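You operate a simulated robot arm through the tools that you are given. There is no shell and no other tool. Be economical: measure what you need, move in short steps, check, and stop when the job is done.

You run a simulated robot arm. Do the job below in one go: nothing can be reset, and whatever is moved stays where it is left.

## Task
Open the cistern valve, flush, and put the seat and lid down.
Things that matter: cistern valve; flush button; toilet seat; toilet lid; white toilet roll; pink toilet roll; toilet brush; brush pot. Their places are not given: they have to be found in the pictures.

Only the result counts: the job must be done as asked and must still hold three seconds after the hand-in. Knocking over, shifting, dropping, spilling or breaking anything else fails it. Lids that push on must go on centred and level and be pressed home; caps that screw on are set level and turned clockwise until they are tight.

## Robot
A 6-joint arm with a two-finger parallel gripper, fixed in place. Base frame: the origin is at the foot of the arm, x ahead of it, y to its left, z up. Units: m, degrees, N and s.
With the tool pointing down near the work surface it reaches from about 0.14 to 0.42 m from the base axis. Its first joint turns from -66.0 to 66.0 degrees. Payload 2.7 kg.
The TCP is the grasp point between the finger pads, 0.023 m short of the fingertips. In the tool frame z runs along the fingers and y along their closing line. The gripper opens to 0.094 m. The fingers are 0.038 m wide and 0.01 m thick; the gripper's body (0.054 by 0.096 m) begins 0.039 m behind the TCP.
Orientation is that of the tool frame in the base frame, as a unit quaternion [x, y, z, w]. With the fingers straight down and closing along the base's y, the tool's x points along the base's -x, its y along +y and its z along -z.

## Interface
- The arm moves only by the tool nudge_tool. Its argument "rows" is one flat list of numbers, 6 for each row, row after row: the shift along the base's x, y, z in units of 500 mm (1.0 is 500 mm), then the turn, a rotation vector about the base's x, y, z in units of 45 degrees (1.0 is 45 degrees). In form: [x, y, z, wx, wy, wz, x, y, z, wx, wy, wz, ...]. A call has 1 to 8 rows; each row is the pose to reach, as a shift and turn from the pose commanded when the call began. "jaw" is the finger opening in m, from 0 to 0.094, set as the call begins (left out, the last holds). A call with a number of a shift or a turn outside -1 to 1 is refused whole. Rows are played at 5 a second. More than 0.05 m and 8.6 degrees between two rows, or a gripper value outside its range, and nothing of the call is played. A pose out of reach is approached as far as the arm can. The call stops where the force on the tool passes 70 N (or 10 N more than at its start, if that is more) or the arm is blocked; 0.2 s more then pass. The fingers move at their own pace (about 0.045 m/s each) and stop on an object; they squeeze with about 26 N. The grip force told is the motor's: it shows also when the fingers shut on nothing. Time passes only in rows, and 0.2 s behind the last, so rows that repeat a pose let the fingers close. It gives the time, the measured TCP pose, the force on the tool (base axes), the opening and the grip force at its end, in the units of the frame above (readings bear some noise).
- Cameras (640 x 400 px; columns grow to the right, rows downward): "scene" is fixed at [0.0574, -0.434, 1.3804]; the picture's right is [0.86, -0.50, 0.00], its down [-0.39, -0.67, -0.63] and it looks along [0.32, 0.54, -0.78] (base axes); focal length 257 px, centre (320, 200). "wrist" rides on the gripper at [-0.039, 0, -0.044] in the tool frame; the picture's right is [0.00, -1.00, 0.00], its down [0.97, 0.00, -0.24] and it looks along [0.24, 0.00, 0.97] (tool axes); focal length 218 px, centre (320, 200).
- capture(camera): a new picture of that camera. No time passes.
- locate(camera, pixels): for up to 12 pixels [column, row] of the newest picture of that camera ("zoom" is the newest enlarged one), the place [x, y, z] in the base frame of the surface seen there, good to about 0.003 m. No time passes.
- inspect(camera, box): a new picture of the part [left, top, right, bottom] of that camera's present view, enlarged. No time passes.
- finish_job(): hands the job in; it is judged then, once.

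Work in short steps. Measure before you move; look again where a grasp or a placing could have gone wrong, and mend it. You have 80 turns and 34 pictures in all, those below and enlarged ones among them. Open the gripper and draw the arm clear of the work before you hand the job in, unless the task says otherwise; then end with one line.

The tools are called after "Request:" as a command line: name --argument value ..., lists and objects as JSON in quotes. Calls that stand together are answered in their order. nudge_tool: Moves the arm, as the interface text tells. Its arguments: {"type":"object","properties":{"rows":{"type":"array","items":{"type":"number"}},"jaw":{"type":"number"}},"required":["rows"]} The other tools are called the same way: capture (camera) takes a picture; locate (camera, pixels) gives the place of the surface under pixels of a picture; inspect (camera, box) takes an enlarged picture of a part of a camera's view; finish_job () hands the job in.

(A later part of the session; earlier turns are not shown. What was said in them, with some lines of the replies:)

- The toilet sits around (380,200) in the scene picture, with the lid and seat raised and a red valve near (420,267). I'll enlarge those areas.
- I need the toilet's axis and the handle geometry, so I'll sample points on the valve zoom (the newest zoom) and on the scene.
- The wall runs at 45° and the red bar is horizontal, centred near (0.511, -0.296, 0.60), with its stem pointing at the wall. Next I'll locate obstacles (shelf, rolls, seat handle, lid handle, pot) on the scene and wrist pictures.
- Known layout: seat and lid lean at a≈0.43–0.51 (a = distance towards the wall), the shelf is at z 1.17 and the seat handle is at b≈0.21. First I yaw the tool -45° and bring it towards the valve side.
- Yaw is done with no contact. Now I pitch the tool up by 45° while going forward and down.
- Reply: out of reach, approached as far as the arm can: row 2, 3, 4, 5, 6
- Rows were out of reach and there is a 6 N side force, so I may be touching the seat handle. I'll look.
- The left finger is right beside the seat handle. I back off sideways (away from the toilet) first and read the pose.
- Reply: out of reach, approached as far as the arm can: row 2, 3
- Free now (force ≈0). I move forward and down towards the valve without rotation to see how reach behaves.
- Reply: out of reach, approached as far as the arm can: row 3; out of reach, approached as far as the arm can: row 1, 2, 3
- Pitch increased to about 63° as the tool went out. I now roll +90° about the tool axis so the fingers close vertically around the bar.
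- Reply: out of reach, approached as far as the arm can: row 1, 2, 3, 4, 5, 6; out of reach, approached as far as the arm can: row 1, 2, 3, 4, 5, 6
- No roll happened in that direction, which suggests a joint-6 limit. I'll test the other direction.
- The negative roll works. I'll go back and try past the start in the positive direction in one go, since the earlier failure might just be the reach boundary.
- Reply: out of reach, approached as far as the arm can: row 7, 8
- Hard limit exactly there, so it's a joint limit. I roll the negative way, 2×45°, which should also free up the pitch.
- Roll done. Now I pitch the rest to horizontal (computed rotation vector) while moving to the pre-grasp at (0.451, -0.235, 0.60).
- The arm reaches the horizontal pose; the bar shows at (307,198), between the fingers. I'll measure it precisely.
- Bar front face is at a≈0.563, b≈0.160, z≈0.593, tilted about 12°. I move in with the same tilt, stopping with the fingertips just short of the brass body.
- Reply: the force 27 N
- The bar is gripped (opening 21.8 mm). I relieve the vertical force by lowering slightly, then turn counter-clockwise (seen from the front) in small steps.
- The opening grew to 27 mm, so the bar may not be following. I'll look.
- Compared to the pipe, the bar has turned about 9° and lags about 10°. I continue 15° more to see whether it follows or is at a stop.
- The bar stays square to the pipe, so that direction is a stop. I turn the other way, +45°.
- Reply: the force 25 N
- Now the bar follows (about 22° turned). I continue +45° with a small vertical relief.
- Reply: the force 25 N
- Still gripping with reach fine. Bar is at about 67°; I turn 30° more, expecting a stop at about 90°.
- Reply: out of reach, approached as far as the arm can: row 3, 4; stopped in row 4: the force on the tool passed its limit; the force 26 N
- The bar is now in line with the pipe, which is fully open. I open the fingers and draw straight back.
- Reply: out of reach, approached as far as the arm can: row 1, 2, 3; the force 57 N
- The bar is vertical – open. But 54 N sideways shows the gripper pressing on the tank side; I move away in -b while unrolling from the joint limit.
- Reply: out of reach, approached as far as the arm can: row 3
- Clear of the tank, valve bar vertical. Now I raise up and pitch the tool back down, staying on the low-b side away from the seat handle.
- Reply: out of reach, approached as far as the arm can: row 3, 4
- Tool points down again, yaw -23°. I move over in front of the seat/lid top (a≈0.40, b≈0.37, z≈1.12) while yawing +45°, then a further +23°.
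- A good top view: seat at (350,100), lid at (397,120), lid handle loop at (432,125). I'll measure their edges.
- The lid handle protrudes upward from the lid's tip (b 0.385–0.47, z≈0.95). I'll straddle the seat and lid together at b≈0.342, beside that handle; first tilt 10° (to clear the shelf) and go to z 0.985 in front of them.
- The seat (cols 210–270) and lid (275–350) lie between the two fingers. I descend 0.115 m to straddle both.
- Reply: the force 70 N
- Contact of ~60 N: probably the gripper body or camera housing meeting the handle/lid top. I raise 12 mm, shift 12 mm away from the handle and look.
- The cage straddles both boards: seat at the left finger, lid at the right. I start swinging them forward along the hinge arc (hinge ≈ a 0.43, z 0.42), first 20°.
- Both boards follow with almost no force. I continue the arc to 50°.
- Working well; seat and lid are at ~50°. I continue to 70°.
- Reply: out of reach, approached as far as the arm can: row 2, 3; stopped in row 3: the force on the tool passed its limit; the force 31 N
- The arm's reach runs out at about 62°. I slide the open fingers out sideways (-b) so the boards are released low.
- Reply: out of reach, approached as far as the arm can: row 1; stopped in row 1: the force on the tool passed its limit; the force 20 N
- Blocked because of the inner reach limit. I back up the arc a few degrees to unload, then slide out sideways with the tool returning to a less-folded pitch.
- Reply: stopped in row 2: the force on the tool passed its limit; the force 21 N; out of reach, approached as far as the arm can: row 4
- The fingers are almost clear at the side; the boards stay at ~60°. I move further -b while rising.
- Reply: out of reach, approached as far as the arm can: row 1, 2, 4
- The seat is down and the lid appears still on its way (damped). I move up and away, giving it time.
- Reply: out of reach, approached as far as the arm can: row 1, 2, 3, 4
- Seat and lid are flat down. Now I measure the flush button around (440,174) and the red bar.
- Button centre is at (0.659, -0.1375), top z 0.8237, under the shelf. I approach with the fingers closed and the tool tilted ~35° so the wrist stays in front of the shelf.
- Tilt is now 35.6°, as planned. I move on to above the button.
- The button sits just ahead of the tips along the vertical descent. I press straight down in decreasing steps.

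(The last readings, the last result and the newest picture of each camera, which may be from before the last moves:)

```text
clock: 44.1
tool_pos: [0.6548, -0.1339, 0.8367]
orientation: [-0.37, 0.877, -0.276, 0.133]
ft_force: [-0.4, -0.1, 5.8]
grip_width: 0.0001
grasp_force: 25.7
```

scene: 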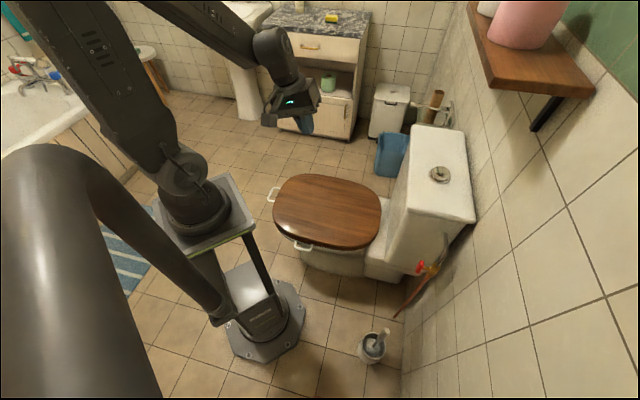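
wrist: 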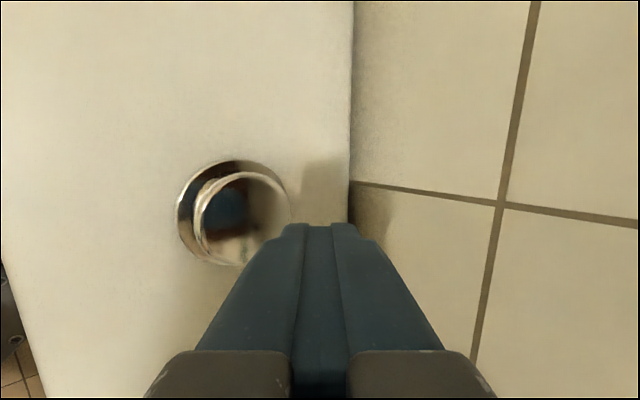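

The button is yielding with 5.8 N, about 11 mm in. I press another 6 mm to bottom out.

Request:
nudge_tool --rows '[0, 0, -0.006, 0, 0, 0, 0, 0, -0.012, 0, 0, 0, 0, 0, -0.012, 0, 0, 0]'

Request:
capture --camera "wrist"

```text
clock: 44.9
tool_pos: [0.6564, -0.1342, 0.8343]
orientation: [-0.37, 0.877, -0.277, 0.133]
ft_force: [-7.5, -1.3, 26.4]
grip_width: 0.0
grasp_force: 26.0
```

```text
3 pictures are left
```

wrist: 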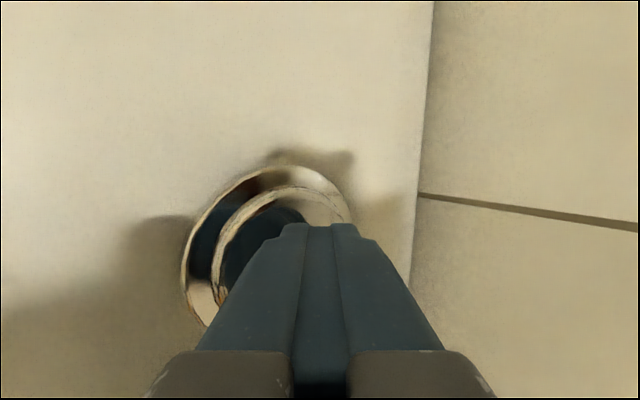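

The button is bottomed out (26 N, flush with its collar). I lift off and retreat the way I came, then open the gripper.

Request:
nudge_tool --rows '[0, 0, 0.07, 0, 0, 0, 0, 0, 0.14, 0, 0, 0, -0.075, 0.033, 0.17, 0, 0, 0, -0.15, 0.066, 0.2, 0, 0, 0, -0.23, 0.1, 0.24, 0, 0, 0, -0.31, 0.136, 0.28, 0, 0, 0, -0.38, 0.167, 0.32, 0, 0, 0]'

Request:
nudge_tool --rows '[0, 0, 0.04, 0, 0, 0, 0, 0, 0.04, 0, 0, 0, 0, 0, 0.04, 0, 0, 0, 0, 0, 0.04, 0, 0, 0, 0, 0, 0.04, 0, 0, 0]' --jaw 0.08

Request:
inspect --camera "scene" --box '[250, 120, 506, 280]'

```text
clock: 46.5
tool_pos: [0.4639, -0.0503, 0.99]
orientation: [-0.37, 0.878, -0.275, 0.131]
ft_force: [0.4, 0.5, -0.4]
grip_width: 0.0001
grasp_force: 26.7
```

```text
clock: 47.7
tool_pos: [0.4637, -0.0497, 1.0085]
orientation: [-0.37, 0.878, -0.274, 0.131]
ft_force: [-0.5, -0.5, 0.0]
grip_width: 0.0802
grasp_force: 0.1
```

```text
2.50 times, centred on (378, 200) of scene
```

zoom: 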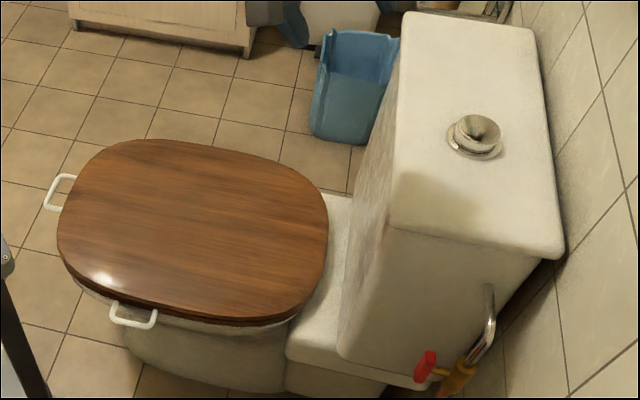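

Everything looks as asked: valve bar in line with the pipe, seat and lid flat, button pressed and sprung back, gripper open and clear. I hand the job in.

Request:
finish_job

```text
The job is handed in.
```

The cistern valve is open, the toilet was flushed by pressing the button fully home, and the seat and lid are both down. The last pictures showed nothing else moved.
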